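You operate a simulated robot arm through the tools that you are given. There is no shell and no other tool. Be economical: measure what you need, move in short steps, check, and stop when the job is done.

The job below is to be done with a simulated robot arm. You get a single attempt, and the scene is never put back.

## Task
Set the press stud on the bag strap with the snap press.
Fine: size slider to L, strap under the guide, stud in, lever fully down and up again; leave the strap in the press.

It is judged by the outcome, as a careful person would: the job done as asked, and still so three seconds after it is handed in. It fails if anything else is knocked over, pushed out of place, dropped, spilled or broken.

## Robot
A 7-joint arm with a two-finger parallel gripper, fixed in place. Base frame: the origin is at the foot of the arm, x ahead of it, y to its left, z up. Readings come in mm, rad, newtons and seconds.
With the tool pointing down near the work surface it reaches from about 200 to 740 mm from the base axis. Its first joint turns from -2.897 to 2.897 rad. Payload 1.57 kg.
Tool frame: the origin (TCP) lies between the finger pads and is the grasp point; the fingertips stand 30 mm ahead of it; z points along the fingers, y is the line along which they close. Largest opening 110 mm; finger width 24, thickness 12; the body of the gripper, 48 by 112 mm, starts 78 mm behind the TCP.
Orientation is that of the tool frame in the base frame, as a unit quaternion [w, x, y, z]. With the fingers straight down and closing along the base's y, the tool's x points along the base's -x, its y along +y and its z along -z.

## Interface
- The arm moves only by the tool send_rows. Its argument "targets" is one flat list of numbers, 7 for each row, row after row: the shift along the base's x, y, z in mm, then the turn, a rotation vector about the base's x, y, z in rad, then the finger opening in mm, from 0 to 110. In form: [dx, dy, dz, rx, ry, rz, jaw, dx, dy, dz, rx, ry, rz, jaw, ...]. A call has 1 to 8 rows; each row shifts and turns the commanded pose from where the row before left it. Rows are played at 5 a second. More than 50 mm and 0.15 rad between two rows, or a gripper value outside its range, and nothing of the call is played. Where a pose cannot be reached the arm comes as near as it can. A force on the tool above 90 N (or 10 N above the force at the start of the call, whichever is more), or a blocked arm, ends the call early, and 0.2 s more pass. Each finger travels about 45 mm/s and halts on what it meets, pressing with about 28 N; the grip force reading is that of the motor and also rises with nothing between the fingers. The clock runs only during rows and for 0.2 s after the last one: add rows that do not move to give the fingers time. It gives the time, the measured TCP pose, the force on the tool (base axes), the opening and the grip force at its end, in the units of the frame above (readings bear some noise).
- Cameras (640 x 400 px; columns grow to the right, rows downward): "scene" is fixed at [402.2, 656.7, 1346.3]; the picture's right is [-1.00, -0.03, 0.00], its down [-0.01, 0.37, -0.93] and it looks along [0.03, -0.93, -0.37] (base axes); focal length 310 px, centre (320, 200). "wrist" rides on the gripper at [-36, 0, -80] in the tool frame; the picture's right is [0.00, -1.00, 0.00], its down [0.97, 0.00, -0.24] and it looks along [0.24, 0.00, 0.97] (tool axes); focal length 218 px, centre (320, 200).
- get_image(camera): a new picture of that camera. It takes no simulated time.
- slide_trunk(by): slides the trunk up (or, below 0, down) by that many mm; the arm rides with it, the base frame stays. It gives what a move gives, with no picture.
- probe_pixels(camera, pixels): for up to 12 pixels [column, row] of the newest picture of that camera ("zoom" is the newest enlarged one), the place [x, y, z] in the base frame of the surface seen there, good to about 3 mm, but the place of the scene camera against the robot may be out by one fixed shift of up to 12 mm in any direction. It takes no simulated time.
- zoom(camera, box): a new picture of the part [left, top, right, bottom] of that camera's present view, enlarged. It takes no simulated time.
- sign_off(): hands the job in; it is judged then, once.

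Keep the steps short. Do not move on a guess: measure, check each grasp and each placing, and mend mistakes. In all there are 80 turns and 34 pictures (those below and enlarged ones count). Leave the gripper open and the arm clear of the work at the hand-in unless told otherwise, and finish with a single line.

The tools are called as name(argument=value, ...) on one line, values as JSON. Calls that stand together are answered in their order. send_rows: Moves the arm, as the interface text tells. Its arguments: {"type":"object","properties":{"targets":{"type":"array","items":{"type":"number"}}},"required":["targets"]} The other tools are called the same way: slide_trunk (by) slides the trunk up or down; get_image (camera) takes a picture; probe_pixels (camera, pixels) gives the place of the surface under pixels of a picture; zoom (camera, box) takes an enlarged picture of a part of a camera's view; sign_off () hands the job in.

At the start:

```text
clock: 0.0
tcp_pos: [141.9, -392.6, 1222.7]
orientation: [0.0, 0.0, 1.0, 0.0]
wrist_force: [0.1, -0.1, -0.3]
opening: 109.9
finger_force: 0.1
trunk travel left (down, up): [-525.0, 65.0]
```

scene: 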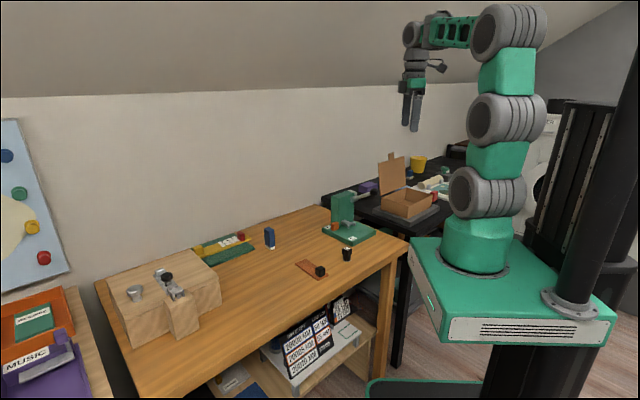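
wrist: 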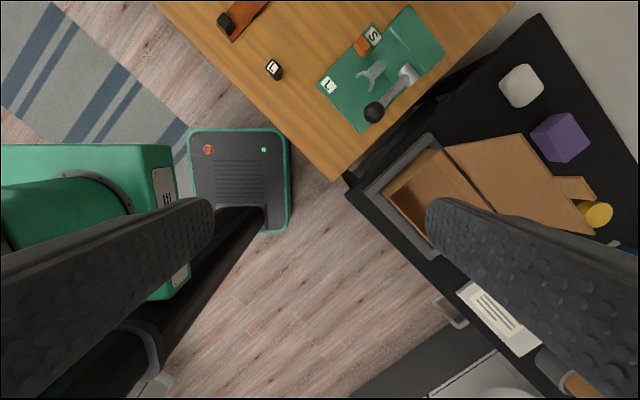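

I see the green press at around (348,220) in the scene picture, with the strap and a black part at about (312,268). I'll enlarge both views to look closer.

zoom(camera="scene", box=[280, 180, 400, 290])

zoom(camera="wrist", box=[200, 0, 480, 140])

```text
3.64 times, centred on (340, 235) of scene
```

zoom: 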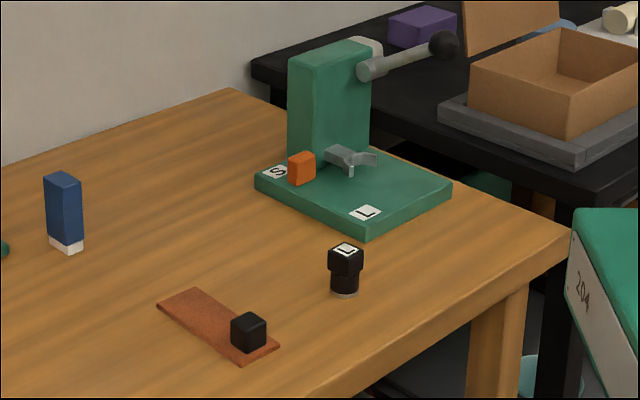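

```text
2.29 times, centred on (340, 70) of wrist
```

zoom: 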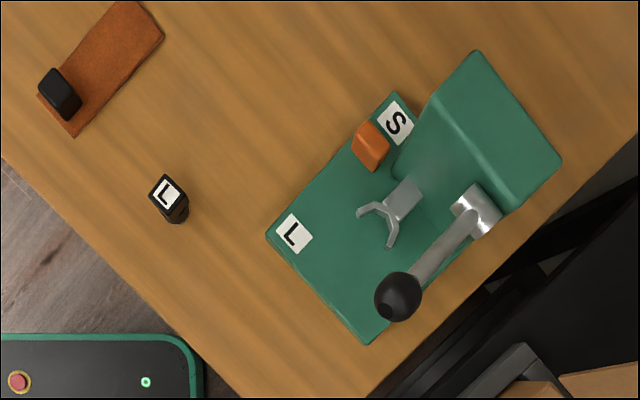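

Both views show the S-to-L slider (orange), fork guide, lever with black ball, strap with black block, and an L-labelled stud. I'll probe these in the enlarged wrist view.

probe_pixels(camera="zoom", pixels=[[367, 150], [395, 124], [292, 234], [403, 198], [372, 210], [391, 235], [398, 292], [477, 208], [166, 193], [60, 90], [160, 38], [76, 134]])

probe_pixels(camera="wrist", pixels=[[317, 84], [360, 132], [408, 5], [444, 47], [373, 56], [362, 75], [255, 2], [217, 30], [275, 75], [400, 40], [369, 113], [390, 93]])

```text
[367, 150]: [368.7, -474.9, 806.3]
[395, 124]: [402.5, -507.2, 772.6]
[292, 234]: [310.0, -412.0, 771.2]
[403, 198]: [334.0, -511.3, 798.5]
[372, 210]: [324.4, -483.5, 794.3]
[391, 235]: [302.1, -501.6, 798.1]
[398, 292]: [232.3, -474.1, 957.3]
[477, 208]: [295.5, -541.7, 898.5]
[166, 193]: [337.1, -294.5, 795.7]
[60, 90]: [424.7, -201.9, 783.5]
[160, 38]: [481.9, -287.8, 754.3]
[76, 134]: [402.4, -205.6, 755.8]
```

```text
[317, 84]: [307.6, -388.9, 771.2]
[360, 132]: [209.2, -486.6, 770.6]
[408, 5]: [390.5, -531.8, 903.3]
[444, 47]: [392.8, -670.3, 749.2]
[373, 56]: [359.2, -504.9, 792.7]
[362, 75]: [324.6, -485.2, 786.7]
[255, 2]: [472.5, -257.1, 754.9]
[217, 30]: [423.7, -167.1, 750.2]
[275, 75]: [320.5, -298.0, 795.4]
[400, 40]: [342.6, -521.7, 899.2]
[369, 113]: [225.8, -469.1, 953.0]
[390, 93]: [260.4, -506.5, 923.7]
```

The press plate top is at z≈771, the fork at z≈796 and the lever ball at (232,-474,957). I'll probe the scene view for the platform and table extents before lowering anything.

probe_pixels(camera="scene", pixels=[[414, 242], [450, 318], [406, 243], [323, 230], [480, 245], [612, 315], [346, 249], [321, 270], [352, 232], [338, 225]])

get_image(camera="scene")

```text
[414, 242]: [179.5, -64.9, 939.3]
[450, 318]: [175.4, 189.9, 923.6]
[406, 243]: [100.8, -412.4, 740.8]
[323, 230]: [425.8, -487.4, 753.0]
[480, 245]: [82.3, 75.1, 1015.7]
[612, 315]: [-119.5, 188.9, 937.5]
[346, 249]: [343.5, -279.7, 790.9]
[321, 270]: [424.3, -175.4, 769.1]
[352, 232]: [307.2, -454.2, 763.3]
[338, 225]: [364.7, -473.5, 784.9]
```

```text
29 pictures are left
```

scene: 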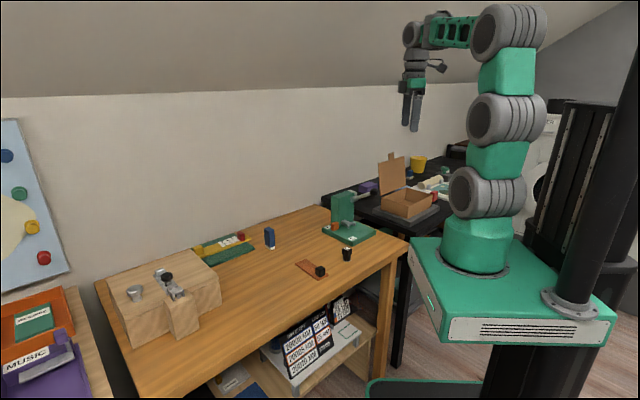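

The platform is well clear of the table. The press faces roughly (-1,+1)/√2, and the strap lies along the same direction. I'll move above the press front, turning the tool by -45° about z, for a closer look.

send_rows(targets=[25, 5, -20, 0, 0, -0.131, 110, 25, 5, -20, 0, 0, -0.131, 110, 25, 5, -20, 0, 0, -0.131, 110, 25, 5, -20, 0, 0, -0.131, 110, 25, 0, -20, 0, 0, -0.131, 110, 25, 0, -20, 0, 0, -0.1304, 110])

get_image(camera="wrist")

```text
clock: 1.4
tcp_pos: [292.8, -372.3, 1102.2]
orientation: [0.001, 0.383, 0.924, -0.001]
wrist_force: [0.8, -0.7, 0.7]
opening: 109.8
finger_force: 0.0
trunk travel left (down, up): [-525.0, 65.0]
```

```text
28 pictures are left
```

wrist: 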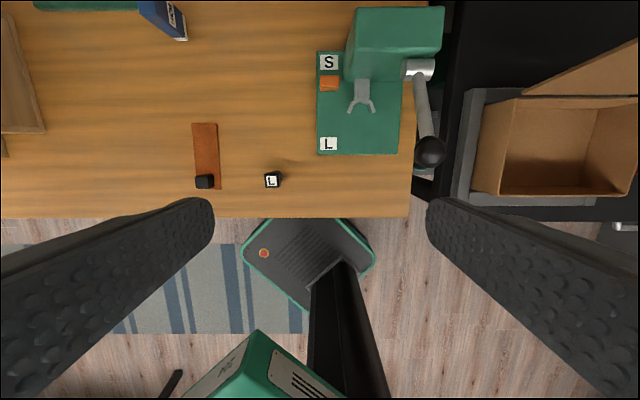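

The view is now aligned with the press. I'll enlarge the press and the strap/stud region.

zoom(camera="wrist", box=[290, 0, 450, 170])

probe_pixels(camera="wrist", pixels=[[329, 62], [329, 84], [328, 144], [361, 88], [350, 107], [373, 108], [350, 78], [318, 153], [400, 152], [429, 150], [405, 80], [418, 68]])

probe_pixels(camera="wrist", pixels=[[194, 125], [217, 124], [220, 187], [195, 188], [205, 181], [198, 178], [212, 177], [271, 179], [266, 175], [278, 174], [273, 186], [205, 150]])

```text
2.35 times, centred on (370, 85) of wrist
```

zoom: 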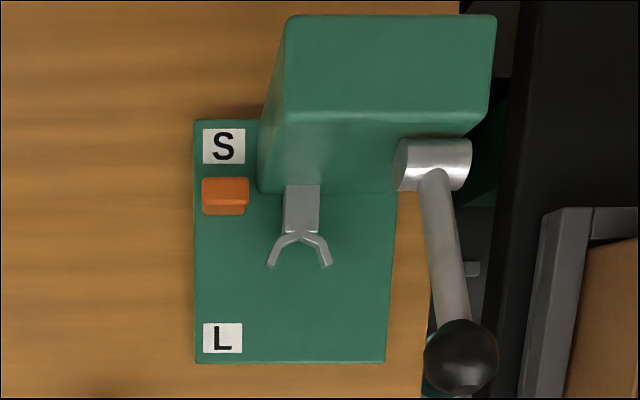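

```text
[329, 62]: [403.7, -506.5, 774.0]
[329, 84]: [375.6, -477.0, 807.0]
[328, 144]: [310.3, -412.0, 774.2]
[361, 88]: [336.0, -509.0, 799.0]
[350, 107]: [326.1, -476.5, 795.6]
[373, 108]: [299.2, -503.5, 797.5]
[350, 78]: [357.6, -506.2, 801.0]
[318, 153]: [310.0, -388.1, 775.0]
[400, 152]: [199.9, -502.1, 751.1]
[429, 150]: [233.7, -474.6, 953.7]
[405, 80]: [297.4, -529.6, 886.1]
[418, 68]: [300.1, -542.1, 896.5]
```

```text
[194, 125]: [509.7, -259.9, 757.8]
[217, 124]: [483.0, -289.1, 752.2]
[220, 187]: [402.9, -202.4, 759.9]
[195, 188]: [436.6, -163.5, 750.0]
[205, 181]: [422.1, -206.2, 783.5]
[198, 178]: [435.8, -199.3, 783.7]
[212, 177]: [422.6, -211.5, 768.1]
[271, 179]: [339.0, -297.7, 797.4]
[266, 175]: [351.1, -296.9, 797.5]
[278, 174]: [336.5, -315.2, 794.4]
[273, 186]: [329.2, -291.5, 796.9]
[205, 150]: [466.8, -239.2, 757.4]
```

The slider is at about (375,-477), 9 mm in front of the column's front-face line and left of it. Its S and L labels lie along the press axis. I'll turn the tool +90° so the fingers close along the slider track with the camera on the outer side, and stop above the slider for a look.

send_rows(targets=[8.5, -8.5, -8, 0, 0, 0.1428, 110, 8.5, -8.5, -8, 0, 0, 0.1428, 110, 8.5, -8.5, -8, 0, 0, 0.1428, 110, 8.5, -8.5, -8, 0, 0, 0.1428, 110, 8.5, -8.5, -8, 0, 0, 0.1428, 110, 8.5, -8.5, -8, 0, 0, 0.1428, 110, 8.5, -8.5, -8, 0, 0, 0.1428, 110, 8.5, -8.5, -8, 0, 0, 0.1428, 110])

send_rows(targets=[8.5, -8.5, -20, 0, 0, 0.1428, 110, 8.5, -8.5, -20, 0, 0, 0.1428, 110, 8.5, -8.5, -20, 0, 0, 0.1428, 110, 0, 0, -5, 0, 0, 0, 110])

get_image(camera="wrist")

```text
clock: 3.2
tcp_pos: [361.3, -439.9, 1039.4]
orientation: [0.0, -0.178, 0.984, 0.0]
wrist_force: [0.1, -0.6, -0.2]
opening: 110.2
finger_force: 0.1
trunk travel left (down, up): [-525.0, 65.0]
```

```text
clock: 4.2
tcp_pos: [386.3, -465.7, 974.1]
orientation: [0.0, -0.383, 0.924, 0.0]
wrist_force: [-0.1, -0.1, 1.1]
opening: 110.1
finger_force: 0.0
trunk travel left (down, up): [-525.0, 65.0]
```

```text
26 pictures are left
```

wrist: 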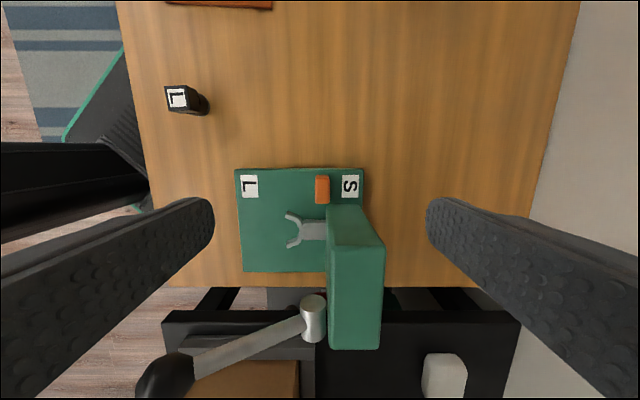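

I can see the slider at (322,190) and the column's left face at about (350,215). I'll enlarge and probe these edges.

zoom(camera="wrist", box=[225, 155, 395, 285])

probe_pixels(camera="wrist", pixels=[[317, 190], [328, 185], [322, 178], [322, 201], [348, 186], [250, 186], [335, 209], [360, 212], [350, 228], [343, 300], [290, 218], [288, 243]])

```text
3.08 times, centred on (310, 220) of wrist
```

zoom: 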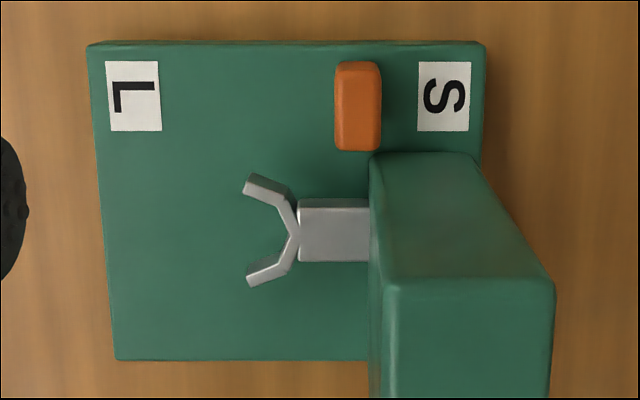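

```text
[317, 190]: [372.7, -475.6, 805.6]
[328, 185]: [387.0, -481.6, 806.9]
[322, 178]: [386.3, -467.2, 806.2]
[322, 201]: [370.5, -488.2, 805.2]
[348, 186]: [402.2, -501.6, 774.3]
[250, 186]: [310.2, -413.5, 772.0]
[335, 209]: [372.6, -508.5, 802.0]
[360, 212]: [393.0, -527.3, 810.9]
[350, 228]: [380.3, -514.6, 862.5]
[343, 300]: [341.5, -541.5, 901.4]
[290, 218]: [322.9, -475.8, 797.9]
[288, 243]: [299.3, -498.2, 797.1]
```

The slider spans 15 mm along the track (centre u≈607, with u=(x−y)/√2), n −57…−83, and its top is at 806. The column's left face is at n≈−95. I'll descend straddling the slider at n=−62 with 60 mm opening, fingertips ending at z≈782.

send_rows(targets=[-0.9, -7.4, -20, 0, 0, 0, 70, 0, 0, -40, 0, 0, 0, 60, 0, 0, -40, 0, 0, 0, 60, 0, 0, -30, 0, 0, 0, 60, 0, 0, -20, 0, 0, 0, 60, 0, 0, -12, 0, 0, 0, 60, 0, 0, 0, 0, 0, 0, 60])

get_image(camera="wrist")

```text
clock: 5.8
tcp_pos: [385.1, -473.8, 813.9]
orientation: [0.0, -0.383, 0.924, 0.0]
wrist_force: [0.3, -0.6, 0.8]
opening: 60.0
finger_force: 0.2
trunk travel left (down, up): [-525.0, 65.0]
```

```text
24 pictures are left
```

wrist: 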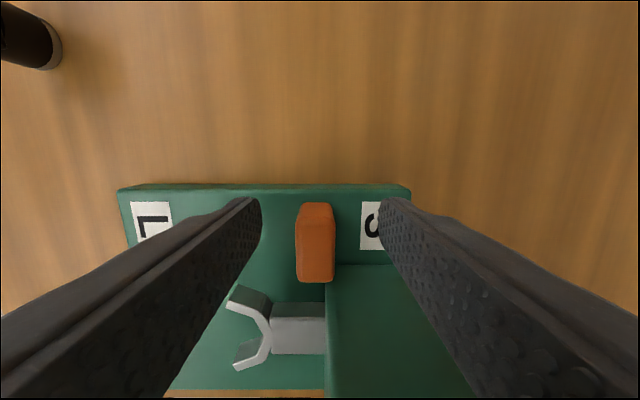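

The fingers straddle the slider at (315,240). I'll close on it.

send_rows(targets=[0, 0, 0, 0, 0, 0, 10, 0, 0, 0, 0, 0, 0, 10, 0, 0, 0, 0, 0, 0, 10, 0, 0, 0, 0, 0, 0, 10])

```text
clock: 6.8
tcp_pos: [383.7, -471.0, 811.5]
orientation: [-0.001, -0.382, 0.924, 0.001]
wrist_force: [-7.8, 7.6, 2.7]
opening: 17.9
finger_force: 24.4
trunk travel left (down, up): [-525.0, 65.0]
```

The slider is gripped at 17.9 mm opening. I'll slide it toward L, 50 mm first.

send_rows(targets=[-7.07, 7.07, 0, 0, 0, 0, 10, -7.07, 7.07, 0, 0, 0, 0, 10, -7.07, 7.07, 0, 0, 0, 0, 10, -7.07, 7.07, 0, 0, 0, 0, 10, -7.07, 7.07, 0, 0, 0, 0, 10, 0, 0, 0, 0, 0, 0, 10])

get_image(camera="wrist")

```text
clock: 8.2
tcp_pos: [350.0, -438.5, 811.8]
orientation: [-0.001, -0.382, 0.924, 0.0]
wrist_force: [1.1, -0.7, 4.9]
opening: 17.7
finger_force: 32.3
trunk travel left (down, up): [-525.0, 65.0]
```

```text
23 pictures are left
```

wrist: 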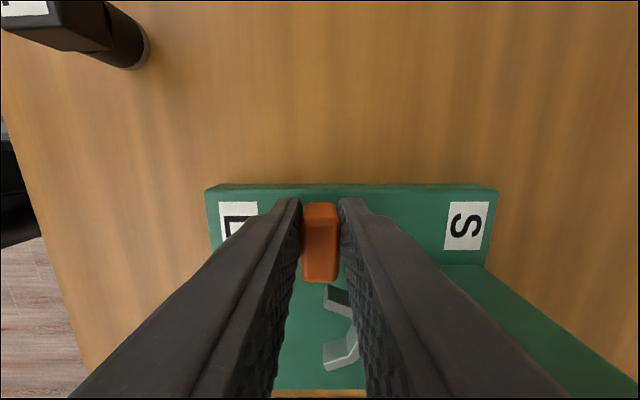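

The slider moves freely with low force (u≈557). I'll continue in small steps toward the stop.

send_rows(targets=[-2.83, 2.83, 0, 0, 0, 0, 10, -2.83, 2.83, 0, 0, 0, 0, 10, -2.83, 2.83, 0, 0, 0, 0, 10, 0, 0, 0, 0, 0, 0, 10])

```text
clock: 9.2
tcp_pos: [342.0, -428.5, 813.0]
orientation: [-0.001, -0.383, 0.924, 0.0]
wrist_force: [1.1, 1.0, 8.8]
opening: 17.9
finger_force: 32.5
trunk travel left (down, up): [-525.0, 65.0]
```

No stop felt yet (u≈545). I'll go a few more mm, watching the force.

send_rows(targets=[-2.12, 2.12, 0, 0, 0, 0, 10, -2.12, 2.12, 0, 0, 0, 0, 10, 0, 0, 0, 0, 0, 0, 10])

```text
clock: 10.0
tcp_pos: [340.9, -429.7, 813.2]
orientation: [0.001, -0.383, 0.924, -0.003]
wrist_force: [25.3, -24.3, -3.9]
opening: 17.8
finger_force: 32.1
trunk travel left (down, up): [-525.0, 65.0]
```

A firm 35 N reaction at u≈545: the slider is at its L end stop. I'll open and rise straight up.

send_rows(targets=[2.12, -2.12, 0, 0, 0, 0, 40, 0, 0, 0, 0, 0, 0, 50, 0, 0, 0, 0, 0, 0, 50, 0, 0, 40, 0, 0, 0, 50, 0, 0, 40, 0, 0, 0, 50, 0, 0, 40, 0, 0, 0, 50, 0, 0, 40, 0, 0, 0, 50])

zoom(camera="wrist", box=[160, 0, 480, 280])

```text
clock: 11.6
tcp_pos: [338.8, -427.4, 973.4]
orientation: [0.0, -0.382, 0.924, 0.0]
wrist_force: [-0.4, -1.4, 0.2]
opening: 50.2
finger_force: 0.0
trunk travel left (down, up): [-525.0, 65.0]
```

```text
1.43 times, centred on (320, 140) of wrist
```

zoom: 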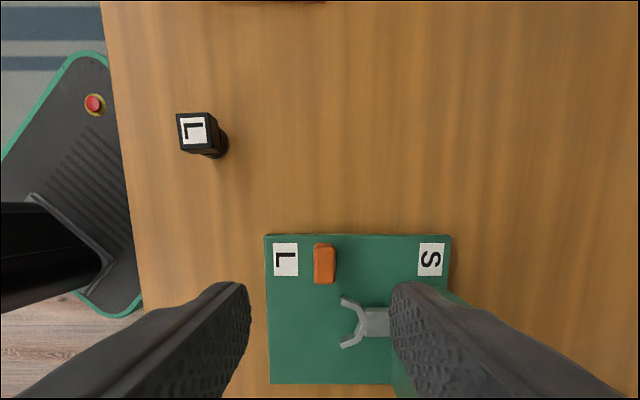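

The slider now sits beside the L label. Next is the strap: I'll move above its black block near (422,-206).

send_rows(targets=[13.8, 36.8, -8, 0, 0, 0, 60, 13.8, 36.8, -8, 0, 0, 0, 60, 13.8, 36.8, -8, 0, 0, 0, 60, 13.8, 36.8, -8, 0, 0, 0, 60, 13.8, 36.8, -8, 0, 0, 0, 60, 13.8, 36.8, -8, 0, 0, 0, 60, 0, 0, 0, 0, 0, 0, 60])

get_image(camera="wrist")

```text
clock: 13.2
tcp_pos: [422.1, -206.7, 923.7]
orientation: [0.0, -0.383, 0.924, 0.0]
wrist_force: [0.1, 0.4, -0.7]
opening: 60.0
finger_force: 0.0
trunk travel left (down, up): [-525.0, 65.0]
```

```text
21 pictures are left
```

wrist: 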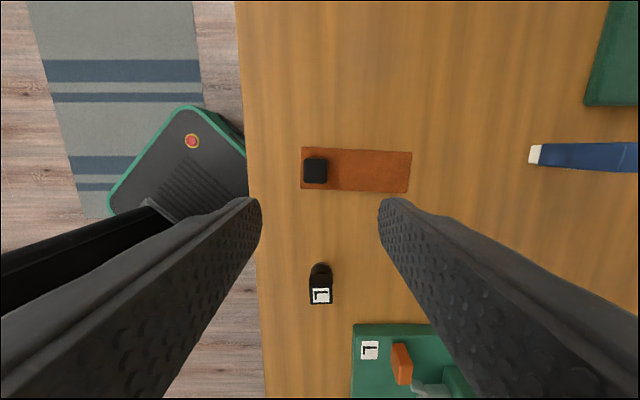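

The strap lies slightly rotated (about 2–3°). I'll probe its corners and the block.

probe_pixels(camera="wrist", pixels=[[303, 149], [409, 154], [407, 191], [303, 187], [315, 170], [305, 160], [326, 161], [326, 181], [306, 181], [321, 296], [360, 172], [321, 268]])

zoom(camera="wrist", box=[280, 130, 430, 210])

```text
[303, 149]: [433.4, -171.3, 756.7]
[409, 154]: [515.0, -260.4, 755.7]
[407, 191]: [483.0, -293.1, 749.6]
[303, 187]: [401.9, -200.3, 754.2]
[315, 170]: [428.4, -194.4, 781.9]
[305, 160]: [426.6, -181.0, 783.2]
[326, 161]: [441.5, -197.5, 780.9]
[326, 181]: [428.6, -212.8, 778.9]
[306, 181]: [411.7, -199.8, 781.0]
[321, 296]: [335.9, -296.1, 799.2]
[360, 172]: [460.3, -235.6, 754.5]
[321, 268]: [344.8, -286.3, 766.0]
```

```text
4.27 times, centred on (355, 170) of wrist
```

zoom: 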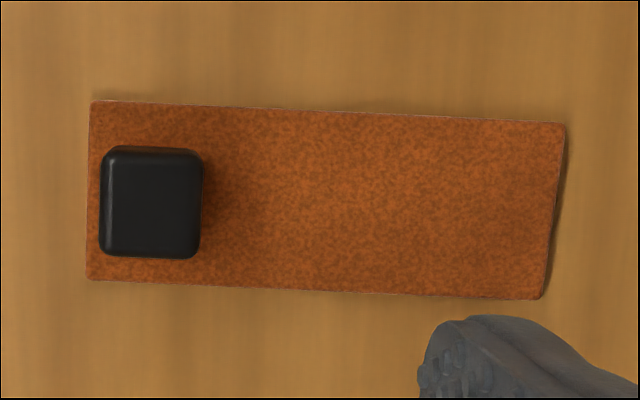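

The strap points at about −48°, 3° off the press axis. The block is a ~22 mm cube centred at (427,−198), top z≈781. I'll tilt the hand 0.3 rad about the closing axis, so that it will later clear the lever, turn −3°, and descend over the block.

send_rows(targets=[3.1, 4.3, -20, -0.0707, 0.0707, -0.017, 60, 3.1, 4.3, -20, -0.0707, 0.0707, -0.017, 60, 3.2, 4.4, -20, -0.0707, 0.0707, -0.017, 60, 0, 0, -30, 0, 0, 0, 60, 0, 0, -25, 0, 0, 0, 60, 0, 0, -14, 0, 0, 0, 60, 0, 0, -2, 0, 0, 0, 60, 0, 0, 0, 0, 0, 0, 60])

get_image(camera="wrist")

```text
clock: 15.0
tcp_pos: [432.0, -193.9, 791.7]
orientation: [-0.137, -0.355, 0.923, -0.057]
wrist_force: [-0.5, 0.1, 0.3]
opening: 59.8
finger_force: 0.2
trunk travel left (down, up): [-525.0, 65.0]
```

```text
19 pictures are left
```

wrist: 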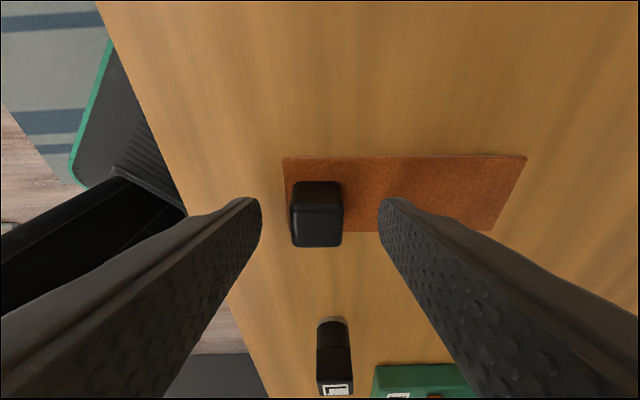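

The block at (317,213) is centred between the fingertips and the strap edge is horizontal in view. Closing.

send_rows(targets=[0, 0, 0, 0, 0, 0, 12, 0, 0, 0, 0, 0, 0, 12, 0, 0, 0, 0, 0, 0, 12, 0, 0, 0, 0, 0, 0, 12])

send_rows(targets=[0, 0, 10, 0, 0, 0, 12, 0, 0, 20, 0, 0, 0, 12, 0, 0, 30, 0, 0, 0, 12, 0, 0, 0, 0, 0, 0, 12])

get_image(camera="wrist")

```text
clock: 16.0
tcp_pos: [431.1, -191.8, 793.4]
orientation: [-0.138, -0.356, 0.922, -0.059]
wrist_force: [0.1, 0.0, -0.6]
opening: 24.0
finger_force: 28.1
trunk travel left (down, up): [-525.0, 65.0]
```

```text
clock: 17.0
tcp_pos: [432.0, -193.0, 854.5]
orientation: [-0.138, -0.354, 0.923, -0.058]
wrist_force: [-0.6, 0.3, -0.8]
opening: 23.9
finger_force: 27.8
trunk travel left (down, up): [-525.0, 65.0]
```

```text
18 pictures are left
```

wrist: 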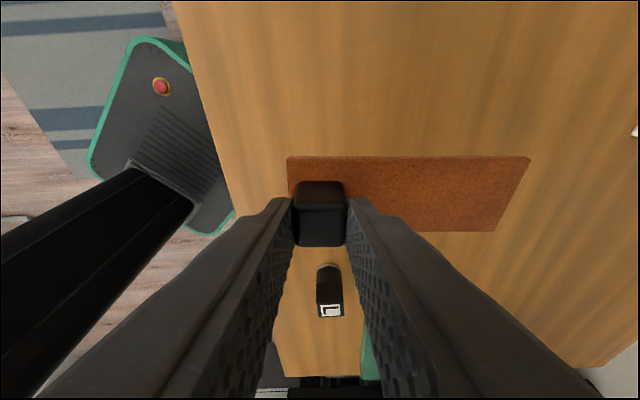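

The strap lifts rigidly with the block. I'll probe its in-hand pose.

probe_pixels(camera="wrist", pixels=[[291, 159], [526, 160], [493, 228], [440, 157], [440, 231], [510, 195], [400, 180], [320, 200]])

```text
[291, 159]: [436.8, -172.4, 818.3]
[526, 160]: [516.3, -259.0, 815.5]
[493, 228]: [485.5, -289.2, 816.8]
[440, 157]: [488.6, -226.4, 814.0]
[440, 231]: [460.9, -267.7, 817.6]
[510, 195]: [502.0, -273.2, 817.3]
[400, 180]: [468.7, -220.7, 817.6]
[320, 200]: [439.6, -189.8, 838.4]
```

The strap is level, its top 37.5 mm below TCP height, its axis −47.4°. I'll straighten it by 0.04 rad and carry it to a stand-off in front of the fork, above the plate.

send_rows(targets=[-26.7, -24.4, 8, 0, 0, 0.005, 12, -26.7, -24.4, 4, 0, 0, 0.005, 12, -26.7, -24.4, 3, 0, 0, 0.005, 12, -26.7, -24.4, 0, 0, 0, 0.005, 12, -26.7, -24.4, 0, 0, 0, 0.005, 12, -26.7, -24.4, 0, 0, 0, 0.005, 12, -26.7, -24.4, 0, 0, 0, 0.005, 12, -26.7, -24.4, 0, 0, 0, 0.005, 12])

send_rows(targets=[0, 0, -20, 0, 0, 0, 12, 0, 0, -15, 0, 0, 0, 12, 0, 0, -10, 0, 0, 0, 12, 0, 0, 0, 0, 0, 0, 12])

get_image(camera="wrist")

zoom(camera="scene", box=[310, 190, 410, 255])

```text
clock: 18.8
tcp_pos: [218.1, -389.2, 867.3]
orientation: [-0.136, -0.375, 0.915, -0.06]
wrist_force: [-0.9, 0.5, 0.3]
opening: 23.9
finger_force: 28.0
trunk travel left (down, up): [-525.0, 65.0]
```

```text
clock: 19.8
tcp_pos: [217.3, -389.3, 823.0]
orientation: [-0.136, -0.374, 0.915, -0.06]
wrist_force: [0.1, -1.3, 0.0]
opening: 24.2
finger_force: 27.6
trunk travel left (down, up): [-525.0, 65.0]
```

```text
17 pictures are left
```

wrist: 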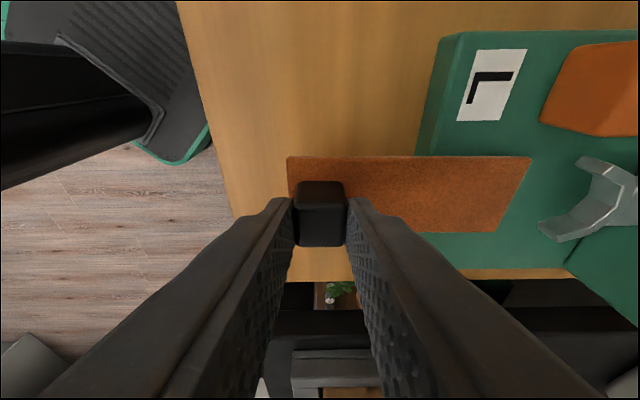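

```text
6.15 times, centred on (360, 222) of scene
```

zoom: 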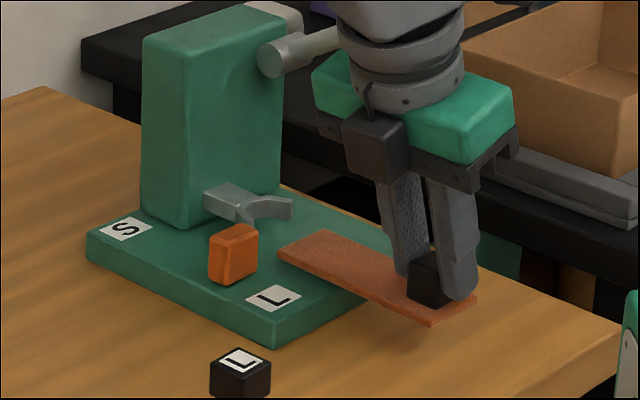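

I'll probe fork edges to find the gap under it, and the strap end.

probe_pixels(camera="wrist", pixels=[[584, 163], [605, 180], [548, 225], [560, 238], [590, 222], [600, 238], [600, 205], [526, 160], [495, 228], [465, 200], [450, 150], [540, 200]])

probe_pixels(camera="zoom", pixels=[[280, 205], [280, 216], [240, 206], [242, 222], [228, 215], [215, 190], [213, 208], [282, 228], [260, 225], [230, 240]])

```text
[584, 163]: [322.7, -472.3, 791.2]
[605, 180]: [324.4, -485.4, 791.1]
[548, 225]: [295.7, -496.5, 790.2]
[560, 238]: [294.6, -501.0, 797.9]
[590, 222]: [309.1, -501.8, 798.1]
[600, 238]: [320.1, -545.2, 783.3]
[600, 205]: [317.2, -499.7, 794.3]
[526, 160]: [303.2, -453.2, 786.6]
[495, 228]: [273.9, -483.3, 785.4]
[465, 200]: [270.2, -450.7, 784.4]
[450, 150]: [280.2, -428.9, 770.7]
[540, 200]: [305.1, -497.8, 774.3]
```

```text
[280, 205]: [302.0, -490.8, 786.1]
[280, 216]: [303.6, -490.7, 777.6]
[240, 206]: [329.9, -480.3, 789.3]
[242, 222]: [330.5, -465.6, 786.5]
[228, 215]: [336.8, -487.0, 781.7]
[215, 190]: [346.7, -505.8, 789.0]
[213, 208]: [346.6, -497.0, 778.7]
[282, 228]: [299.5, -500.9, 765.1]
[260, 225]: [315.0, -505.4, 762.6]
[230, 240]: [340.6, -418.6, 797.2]
```

The fork's underside is at z≈786 and the plate is at 773. The strap's top is at 785 and its end is centred on the fork (n≈−127 against −126). I'll lower 5 mm, then slide in 40 mm along the press axis.

send_rows(targets=[0.5, 0.5, -5, 0, 0, 0, 12, 0, 0, 0, 0, 0, 0, 12, 5.66, -5.66, 0, 0, 0, 0, 12, 5.66, -5.66, 0, 0, 0, 0, 12, 5.66, -5.66, 0, 0, 0, 0, 12, 5.66, -5.66, 0, 0, 0, 0, 12, 5.66, -5.66, 0, 0, 0, 0, 12, 0, 0, 0, 0, 0, 0, 12])

get_image(camera="wrist")

```text
clock: 21.6
tcp_pos: [247.4, -416.6, 818.9]
orientation: [-0.136, -0.373, 0.916, -0.06]
wrist_force: [0.1, 0.2, -0.1]
opening: 23.9
finger_force: 28.2
trunk travel left (down, up): [-525.0, 65.0]
```

```text
15 pictures are left
```

wrist: 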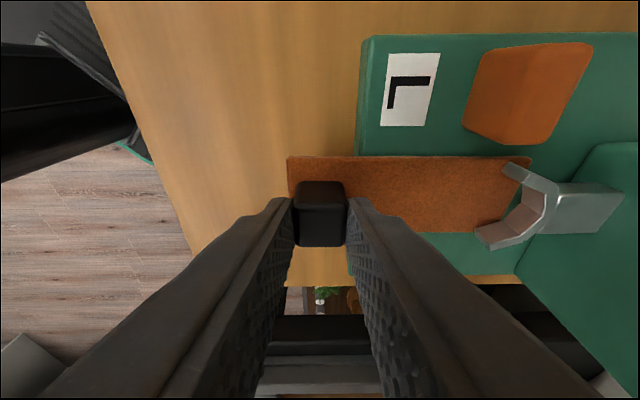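

The strap end is passing under the tines at (520,170) with no force. I'll go 28 mm further.

send_rows(targets=[4.95, -4.95, 0, 0, 0, 0, 12, 4.95, -4.95, 0, 0, 0, 0, 12, 4.95, -4.95, 0, 0, 0, 0, 12, 4.95, -4.95, 0, 0, 0, 0, 12, 0, 0, 0, 0, 0, 0, 12])

get_image(camera="wrist")

```text
clock: 22.8
tcp_pos: [266.6, -437.1, 818.4]
orientation: [-0.137, -0.373, 0.916, -0.06]
wrist_force: [-0.4, 0.7, -0.4]
opening: 24.1
finger_force: 27.9
trunk travel left (down, up): [-525.0, 65.0]
```

```text
14 pictures are left
```

wrist: 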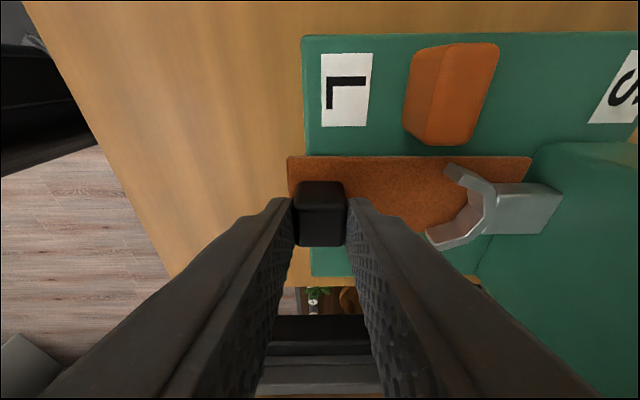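

The strap runs through under the fork, past its throat. I'll lower it gently onto the plate.

send_rows(targets=[1.5, -1.5, -1, 0, 0, 0, 12, 0, 0, -1, 0, 0, 0, 12, 0, 0, -1, 0, 0, 0, 12, 0, 0, 0, 0, 0, 0, 12])

```text
clock: 23.8
tcp_pos: [267.9, -438.1, 815.5]
orientation: [-0.137, -0.373, 0.916, -0.06]
wrist_force: [-0.3, 0.5, 6.4]
opening: 24.0
finger_force: 27.9
trunk travel left (down, up): [-525.0, 65.0]
```

Contact with 6 N: the strap rests on the plate. I'll open and back out along the tool axis.

send_rows(targets=[0, 0, 0, 0, 0, 0, 36, 0, 0, 0, 0, 0, 0, 44, 0, 0, 0, 0, 0, 0, 44, 2.1, 2.1, 10, 0, 0, 0, 44, 6.3, 6.3, 30, 0, 0, 0, 44, 8.4, 8.4, 40, 0, 0, 0, 44, 8.4, 8.4, 40, 0, 0, 0, 44, 0, 0, 0, 0, 0, 0, 44])

get_image(camera="wrist")

```text
clock: 25.6
tcp_pos: [292.2, -411.4, 934.9]
orientation: [-0.137, -0.373, 0.916, -0.058]
wrist_force: [-0.5, 0.3, 0.0]
opening: 43.9
finger_force: 0.1
trunk travel left (down, up): [-525.0, 65.0]
```

```text
13 pictures are left
```

wrist: 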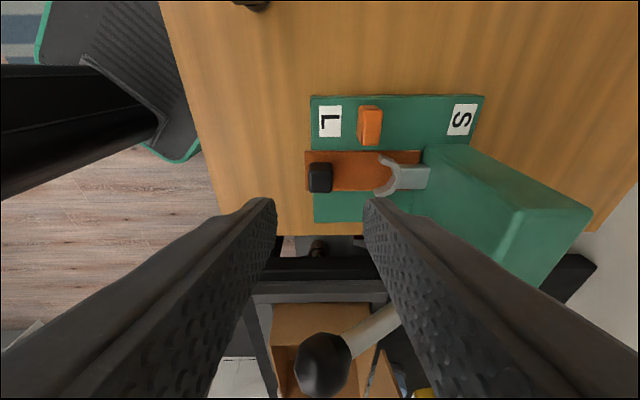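

The strap stays put under the guide. Now the stud at about (337,−297): I'll move above it with the same tilt.

send_rows(targets=[12.5, 29.8, -12, 0, 0, 0, 60, 12.5, 29.8, -12, 0, 0, 0, 60, 12.5, 29.8, -12, 0, 0, 0, 60, 12.5, 29.8, -12, 0, 0, 0, 60, 0, 0, -10, 0, 0, 0, 60])

get_image(camera="wrist")

zoom(camera="scene", box=[315, 200, 385, 270])

```text
clock: 26.8
tcp_pos: [342.6, -293.9, 876.6]
orientation: [-0.138, -0.372, 0.916, -0.059]
wrist_force: [-0.2, 0.9, 0.2]
opening: 60.0
finger_force: 0.0
trunk travel left (down, up): [-525.0, 65.0]
```

```text
12 pictures are left
```

wrist: 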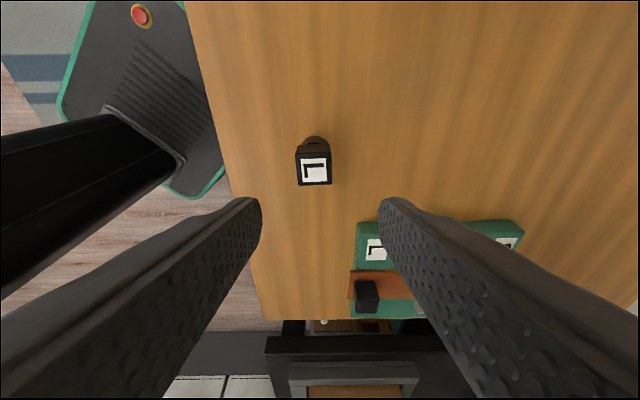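

```text
5.71 times, centred on (350, 235) of scene
```

zoom: 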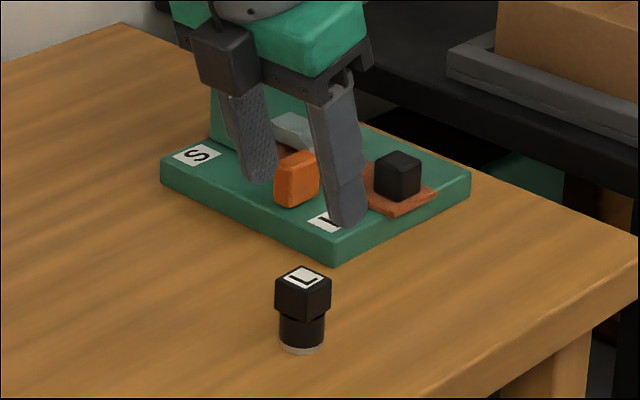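

The stud has a ~22 mm square cap over a round shank, which should sit in the fork with the cap above it. I'll probe cap corners and shank heights.

probe_pixels(camera="wrist", pixels=[[299, 160], [329, 157], [330, 182], [300, 184], [315, 170], [314, 150], [314, 138], [303, 143], [325, 143]])

probe_pixels(camera="zoom", pixels=[[304, 300], [304, 317], [302, 325], [282, 325], [322, 325], [302, 344], [302, 352], [322, 348], [282, 346], [302, 360], [278, 285], [330, 285]])

```text
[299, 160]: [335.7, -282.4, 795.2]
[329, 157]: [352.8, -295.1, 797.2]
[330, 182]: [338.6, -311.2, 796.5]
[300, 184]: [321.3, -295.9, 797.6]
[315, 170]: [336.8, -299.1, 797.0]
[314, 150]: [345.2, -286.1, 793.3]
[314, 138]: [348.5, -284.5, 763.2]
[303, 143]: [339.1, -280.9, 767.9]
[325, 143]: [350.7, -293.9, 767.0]
```

```text
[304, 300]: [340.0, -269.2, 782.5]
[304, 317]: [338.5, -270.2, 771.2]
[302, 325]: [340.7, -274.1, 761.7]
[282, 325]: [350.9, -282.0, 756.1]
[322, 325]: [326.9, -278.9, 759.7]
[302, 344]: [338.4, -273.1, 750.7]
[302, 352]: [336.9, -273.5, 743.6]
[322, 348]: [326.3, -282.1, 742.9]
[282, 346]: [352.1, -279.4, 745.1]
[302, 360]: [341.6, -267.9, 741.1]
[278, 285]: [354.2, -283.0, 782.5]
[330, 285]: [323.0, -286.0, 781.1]
```

The cap centre is (337,−296), top 797, underside ≈776, with its faces turned ≈6° from the fingers. I'll turn +0.1 rad, descend to TCP z≈811, so only the cap is gripped, then close.

send_rows(targets=[-1.6, 1.6, -20, 0, 0, 0.1, 60, 0, 0, -20, 0, 0, 0, 60, 0, 0, -15, 0, 0, 0, 60, 0, 0, -10.5, 0, 0, 0, 60, 0, 0, 0, 0, 0, 0, 60])

get_image(camera="wrist")

```text
clock: 28.0
tcp_pos: [341.9, -291.7, 810.6]
orientation: [-0.134, -0.419, 0.895, -0.067]
wrist_force: [-0.2, 0.7, 0.5]
opening: 59.9
finger_force: 0.0
trunk travel left (down, up): [-525.0, 65.0]
```

```text
10 pictures are left
```

wrist: 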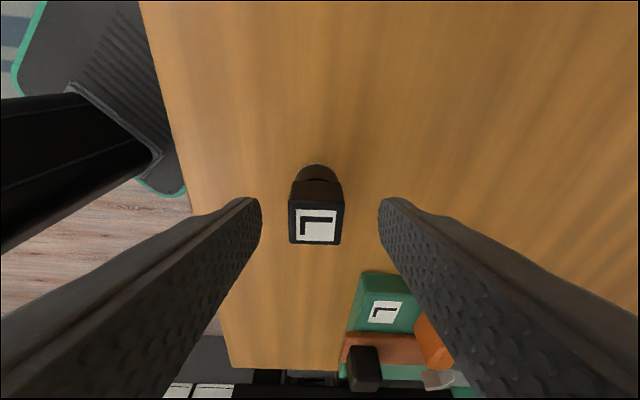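

The cap at (317,215) lies square between the fingertips. Closing, then lifting slightly.

send_rows(targets=[0, 0, 0, 0, 0, 0, 12, 0, 0, 0, 0, 0, 0, 12, 0, 0, 0, 0, 0, 0, 12, 0, 0, 0, 0, 0, 0, 12])

send_rows(targets=[0, 0, 20, 0, 0, 0, 12, 0, 0, 30, 0, 0, 0, 12, 0, 0, 30, 0, 0, -0.1, 12, 0, 0, 0, 0, 0, 0, 12])

get_image(camera="wrist")

```text
clock: 29.0
tcp_pos: [340.6, -291.7, 811.4]
orientation: [-0.134, -0.419, 0.895, -0.067]
wrist_force: [0.7, 0.7, 0.0]
opening: 25.0
finger_force: 28.2
trunk travel left (down, up): [-525.0, 65.0]
```

```text
clock: 30.0
tcp_pos: [341.6, -290.0, 890.9]
orientation: [-0.137, -0.373, 0.916, -0.06]
wrist_force: [-0.4, 0.0, -0.6]
opening: 24.9
finger_force: 27.9
trunk travel left (down, up): [-525.0, 65.0]
```

```text
9 pictures are left
```

wrist: 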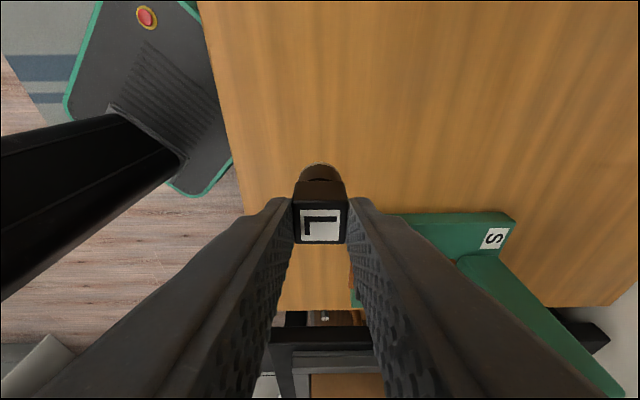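

The stud is held. I'll probe the cap to know its offset from the TCP.

probe_pixels(camera="wrist", pixels=[[297, 210], [345, 209], [345, 240], [298, 241], [321, 225], [305, 172], [335, 172], [320, 166]])

```text
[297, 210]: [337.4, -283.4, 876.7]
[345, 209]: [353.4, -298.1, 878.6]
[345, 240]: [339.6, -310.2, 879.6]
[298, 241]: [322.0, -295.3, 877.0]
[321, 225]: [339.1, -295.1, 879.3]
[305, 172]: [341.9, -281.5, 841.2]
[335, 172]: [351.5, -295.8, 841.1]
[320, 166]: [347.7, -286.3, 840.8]
```

The stud bottom is 60 mm below the TCP and its axis about 7 mm to the −n side. I'll carry it to 40 mm in front of the fork throat, over the strap.

send_rows(targets=[-12, -42.9, 0, 0, 0, 0, 12, -12, -42.9, 0, 0, 0, 0, 12, -12, -42.9, 0, 0, 0, 0, 12, -11.8, -42.7, 0, 0, 0, 0, 12, 0, 0, -20, 0, 0, 0, 12, 0, 0, -15, 0, 0, 0, 12, 0, 0, -12, 0, 0, 0, 12, 0, 0, 0, 0, 0, 0, 12])

get_image(camera="wrist")

```text
clock: 31.8
tcp_pos: [293.9, -463.3, 845.2]
orientation: [-0.137, -0.373, 0.916, -0.06]
wrist_force: [0.2, 0.0, -0.1]
opening: 24.9
finger_force: 27.6
trunk travel left (down, up): [-525.0, 65.0]
```

```text
8 pictures are left
```

wrist: 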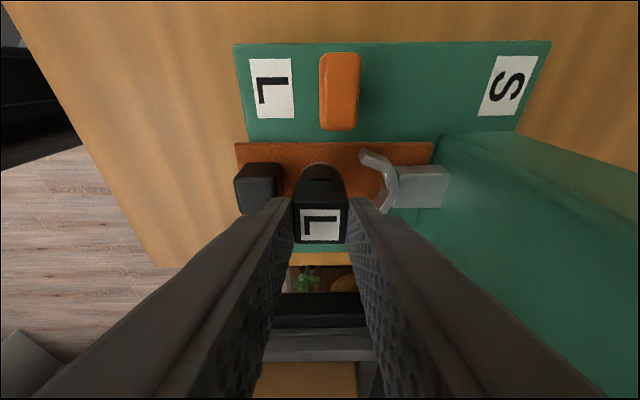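

I'll probe stud and fork tines to check sideways alignment.

probe_pixels(camera="wrist", pixels=[[298, 210], [346, 210], [345, 241], [298, 241], [363, 152], [383, 208], [392, 170], [420, 172], [385, 180], [321, 180], [398, 150], [260, 178]])

zoom(camera="wrist", box=[230, 120, 460, 260])

```text
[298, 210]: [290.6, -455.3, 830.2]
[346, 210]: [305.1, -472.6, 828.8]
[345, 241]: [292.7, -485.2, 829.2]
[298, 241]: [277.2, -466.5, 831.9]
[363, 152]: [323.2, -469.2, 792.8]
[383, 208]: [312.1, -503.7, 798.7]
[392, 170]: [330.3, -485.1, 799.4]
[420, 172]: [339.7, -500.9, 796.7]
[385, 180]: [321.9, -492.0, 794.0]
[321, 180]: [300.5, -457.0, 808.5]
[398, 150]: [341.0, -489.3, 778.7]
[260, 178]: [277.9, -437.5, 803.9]
```

```text
2.78 times, centred on (345, 190) of wrist
```

zoom: 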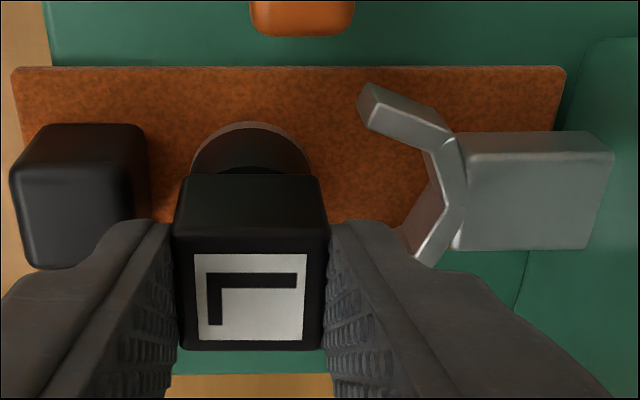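

Alignment is within 1 mm (stud n −126, fork ≈ −125), and the throat is at u≈576. I'll advance 20 mm into the fork.

send_rows(targets=[4.0, -3.0, 0, 0, 0, 0, 12, 3.54, -3.54, 0, 0, 0, 0, 12, 3.54, -3.54, 0, 0, 0, 0, 12, 3.54, -3.54, 0, 0, 0, 0, 12, 0, 0, 0, 0, 0, 0, 12])

```text
clock: 33.0
tcp_pos: [308.5, -478.2, 845.3]
orientation: [-0.136, -0.374, 0.915, -0.061]
wrist_force: [0.8, 0.0, -0.5]
opening: 25.0
finger_force: 27.6
trunk travel left (down, up): [-525.0, 65.0]
```

No contact yet (stud u≈558). Small further steps until it seats.

send_rows(targets=[1.41, -1.41, 0, 0, 0, 0, 12, 1.41, -1.41, 0, 0, 0, 0, 12, 1.41, -1.41, 0, 0, 0, 0, 12, 0, 0, 0, 0, 0, 0, 12])

```text
clock: 34.0
tcp_pos: [312.0, -482.1, 844.8]
orientation: [-0.137, -0.373, 0.916, -0.06]
wrist_force: [0.3, 0.4, -0.2]
opening: 24.8
finger_force: 28.2
trunk travel left (down, up): [-525.0, 65.0]
```

zoom(camera="wrist", box=[230, 120, 460, 260])

```text
2.78 times, centred on (345, 190) of wrist
```

zoom: 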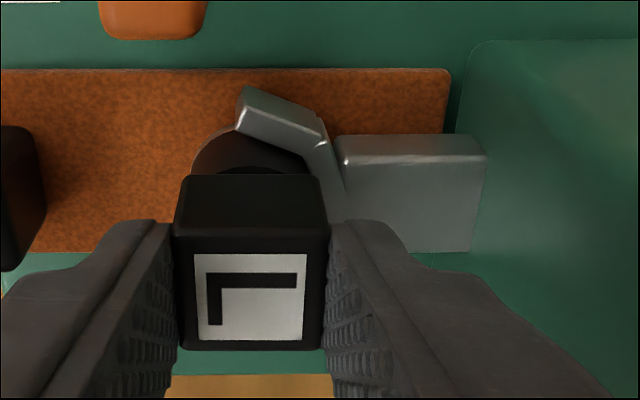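

The shank is inside the tines with about 4 mm left to the throat at (330,190). I'll move in 1 mm steps.

send_rows(targets=[0.71, -0.71, 0, 0, 0, 0, 12, 0.71, -0.71, 0, 0, 0, 0, 12, 0.71, -0.71, 0, 0, 0, 0, 12, 0, 0, 0, 0, 0, 0, 12])

```text
clock: 35.0
tcp_pos: [312.9, -482.1, 844.4]
orientation: [-0.138, -0.374, 0.915, -0.059]
wrist_force: [-11.7, 7.2, 0.3]
opening: 25.1
finger_force: 28.3
trunk travel left (down, up): [-525.0, 65.0]
```

The stud touches the throat (13 N back along the axis). I'll relax 1 mm and lower it to the strap.

send_rows(targets=[-0.9, 0.9, -2, 0, 0, 0, 12, 0, 0, -2, 0, 0, 0, 12, 0, 0, -1, 0, 0, 0, 12, 0, 0, 0, 0, 0, 0, 12])

```text
clock: 36.0
tcp_pos: [313.1, -482.8, 840.2]
orientation: [-0.137, -0.372, 0.916, -0.06]
wrist_force: [-12.2, 4.6, 4.0]
opening: 25.1
finger_force: 28.2
trunk travel left (down, up): [-525.0, 65.0]
```

z force is 4 N. I'll lower slightly more to confirm seating.

send_rows(targets=[-0.9, 0.5, -0.8, 0, 0, 0, 12, 0, 0, -0.8, 0, 0, 0, 12, 0, 0, 0, 0, 0, 0, 12])

```text
clock: 36.8
tcp_pos: [313.4, -482.9, 839.7]
orientation: [-0.137, -0.373, 0.916, -0.061]
wrist_force: [-8.0, 2.4, 7.1]
opening: 25.0
finger_force: 28.1
trunk travel left (down, up): [-525.0, 65.0]
```

send_rows(targets=[-0.6, 0.3, -1, 0, 0, 0, 12, 0, 0, 0, 0, 0, 0, 12])

```text
clock: 37.4
tcp_pos: [313.9, -481.1, 839.3]
orientation: [-0.137, -0.373, 0.916, -0.062]
wrist_force: [-3.5, 0.3, 14.6]
opening: 25.3
finger_force: 28.2
trunk travel left (down, up): [-525.0, 65.0]
```

The stud rests on the strap (14.6 N up). I'll open modestly and withdraw along the tool axis.

send_rows(targets=[0, 0, 0.8, 0, 0, 0, 32, 0, 0, 0, 0, 0, 0, 40, 0, 0, 0, 0, 0, 0, 40, 2.1, 2.1, 10, 0, 0, 0, 40, 6.3, 6.3, 30, 0, 0, 0, 40, 8.4, 8.4, 40, 0, 0, 0, 40, 8.4, 8.4, 40, 0, 0, 0, 40, 0, 0, 0, 0, 0, 0, 40])

get_image(camera="wrist")

```text
clock: 39.2
tcp_pos: [337.6, -457.6, 957.3]
orientation: [-0.137, -0.374, 0.915, -0.059]
wrist_force: [0.2, 0.1, -0.6]
opening: 40.0
finger_force: 0.0
trunk travel left (down, up): [-525.0, 65.0]
```

```text
5 pictures are left
```

wrist: 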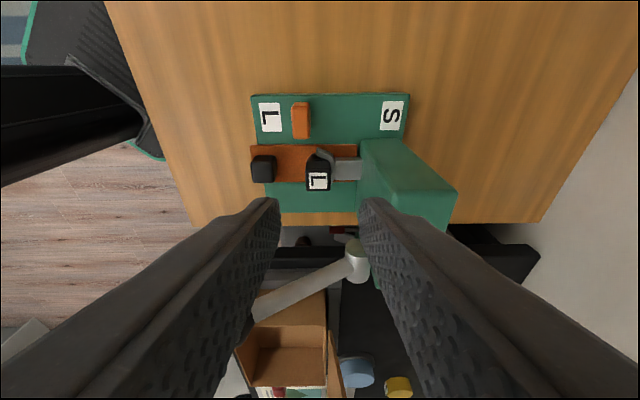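

The stud stands in the fork. I'll probe the cap and lever points from this view.

probe_pixels(camera="wrist", pixels=[[309, 173], [329, 173], [329, 189], [309, 189], [318, 181], [258, 307], [300, 288], [340, 269], [357, 248], [357, 275], [350, 262], [345, 150]])

```text
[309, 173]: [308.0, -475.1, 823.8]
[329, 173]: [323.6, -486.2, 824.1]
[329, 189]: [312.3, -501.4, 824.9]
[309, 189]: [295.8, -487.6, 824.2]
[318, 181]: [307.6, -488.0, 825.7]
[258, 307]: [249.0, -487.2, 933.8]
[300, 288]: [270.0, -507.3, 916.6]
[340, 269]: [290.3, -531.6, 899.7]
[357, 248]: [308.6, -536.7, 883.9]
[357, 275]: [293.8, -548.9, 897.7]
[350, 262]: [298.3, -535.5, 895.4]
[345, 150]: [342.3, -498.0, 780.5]
```

The stud sits level at (310,−488) in the fork, top z≈824, on the strap. Next is the lever: ball centre ≈(231,−478,940), pivot ≈(u 591, z 886), so the radius is about 104 mm in the vertical press plane. I'll rise, remove the tilt and turn so that the fingers close across the lever plane.

send_rows(targets=[0, 0, 40, 0, 0, 0, 60, 0, 0, 43, 0, 0, 0, 70, -7, 0, 0, 0.0707, -0.0707, 0, 70, -7, 0, 0, 0.0707, -0.0707, 0, 70, -7, 0, 0, 0.0707, -0.0707, 0, 70, -8, -2, 0, 0, 0, -0.1428, 70, -8, -2, 0, 0, 0, -0.1428, 70, -8, -2, 0, 0, 0, -0.1428, 70])

send_rows(targets=[-8, -2, 0, 0, 0, -0.1428, 70, -8, -2, 0, 0, 0, -0.1428, 70, -8, -2, 0, 0, 0, -0.1428, 70, -8, -2, 0, 0, 0, -0.1428, 70, -8, -2, 0, 0, 0, -0.1428, 70, -8, -2, 0, 0, 0, -0.1428, 70, -7, -2, 0, 0, 0, -0.1428, 70, -6, -1, 0, 0, 0, -0.1428, 70])

get_image(camera="wrist")

```text
clock: 41.0
tcp_pos: [293.0, -462.4, 1041.0]
orientation: [0.001, -0.172, 0.985, -0.002]
wrist_force: [-0.6, -0.1, 0.2]
opening: 70.0
finger_force: 0.1
trunk travel left (down, up): [-525.0, 65.0]
```

```text
clock: 42.8
tcp_pos: [230.9, -476.9, 1041.4]
orientation: [-0.002, 0.39, 0.921, -0.002]
wrist_force: [0.0, 0.6, 0.4]
opening: 70.1
finger_force: 0.1
trunk travel left (down, up): [-525.0, 65.0]
```

```text
4 pictures are left
```

wrist: 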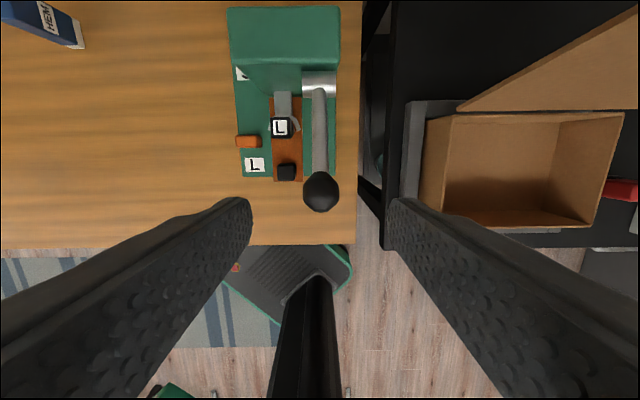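

The ball is at (320,192), in the gripper's mid-plane. I'll probe it for its exact centre.

probe_pixels(camera="wrist", pixels=[[320, 191], [308, 191], [332, 191], [320, 206], [320, 176], [319, 150], [319, 110], [320, 84]])

```text
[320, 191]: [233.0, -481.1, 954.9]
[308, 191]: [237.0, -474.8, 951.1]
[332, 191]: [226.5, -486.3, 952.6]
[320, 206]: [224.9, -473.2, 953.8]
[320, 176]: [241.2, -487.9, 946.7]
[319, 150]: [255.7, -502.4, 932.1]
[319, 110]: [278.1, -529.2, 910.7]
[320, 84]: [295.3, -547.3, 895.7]
```

The ball centre computes to (231,−479,940.5), r≈14.5. I'll descend so the fingertips reach just below the ball, then close.

send_rows(targets=[0, -2.5, -30, 0, 0, 0, 70, 0, 0, -30, 0, 0, 0, 70, 0, 0, -20, 0, 0, 0, 60, 0, 0, -6, 0, 0, 0, 50, 0, 0, 0, 0, 0, 0, 24, 0, 0, 0, 0, 0, 0, 20, 0, 0, 0, 0, 0, 0, 20, 0, 0, 0, 0, 0, 0, 20])

```text
clock: 44.6
tcp_pos: [232.4, -478.9, 956.2]
orientation: [-0.002, 0.386, 0.922, -0.001]
wrist_force: [1.5, 2.0, -2.4]
opening: 29.7
finger_force: 38.4
trunk travel left (down, up): [-525.0, 65.0]
```

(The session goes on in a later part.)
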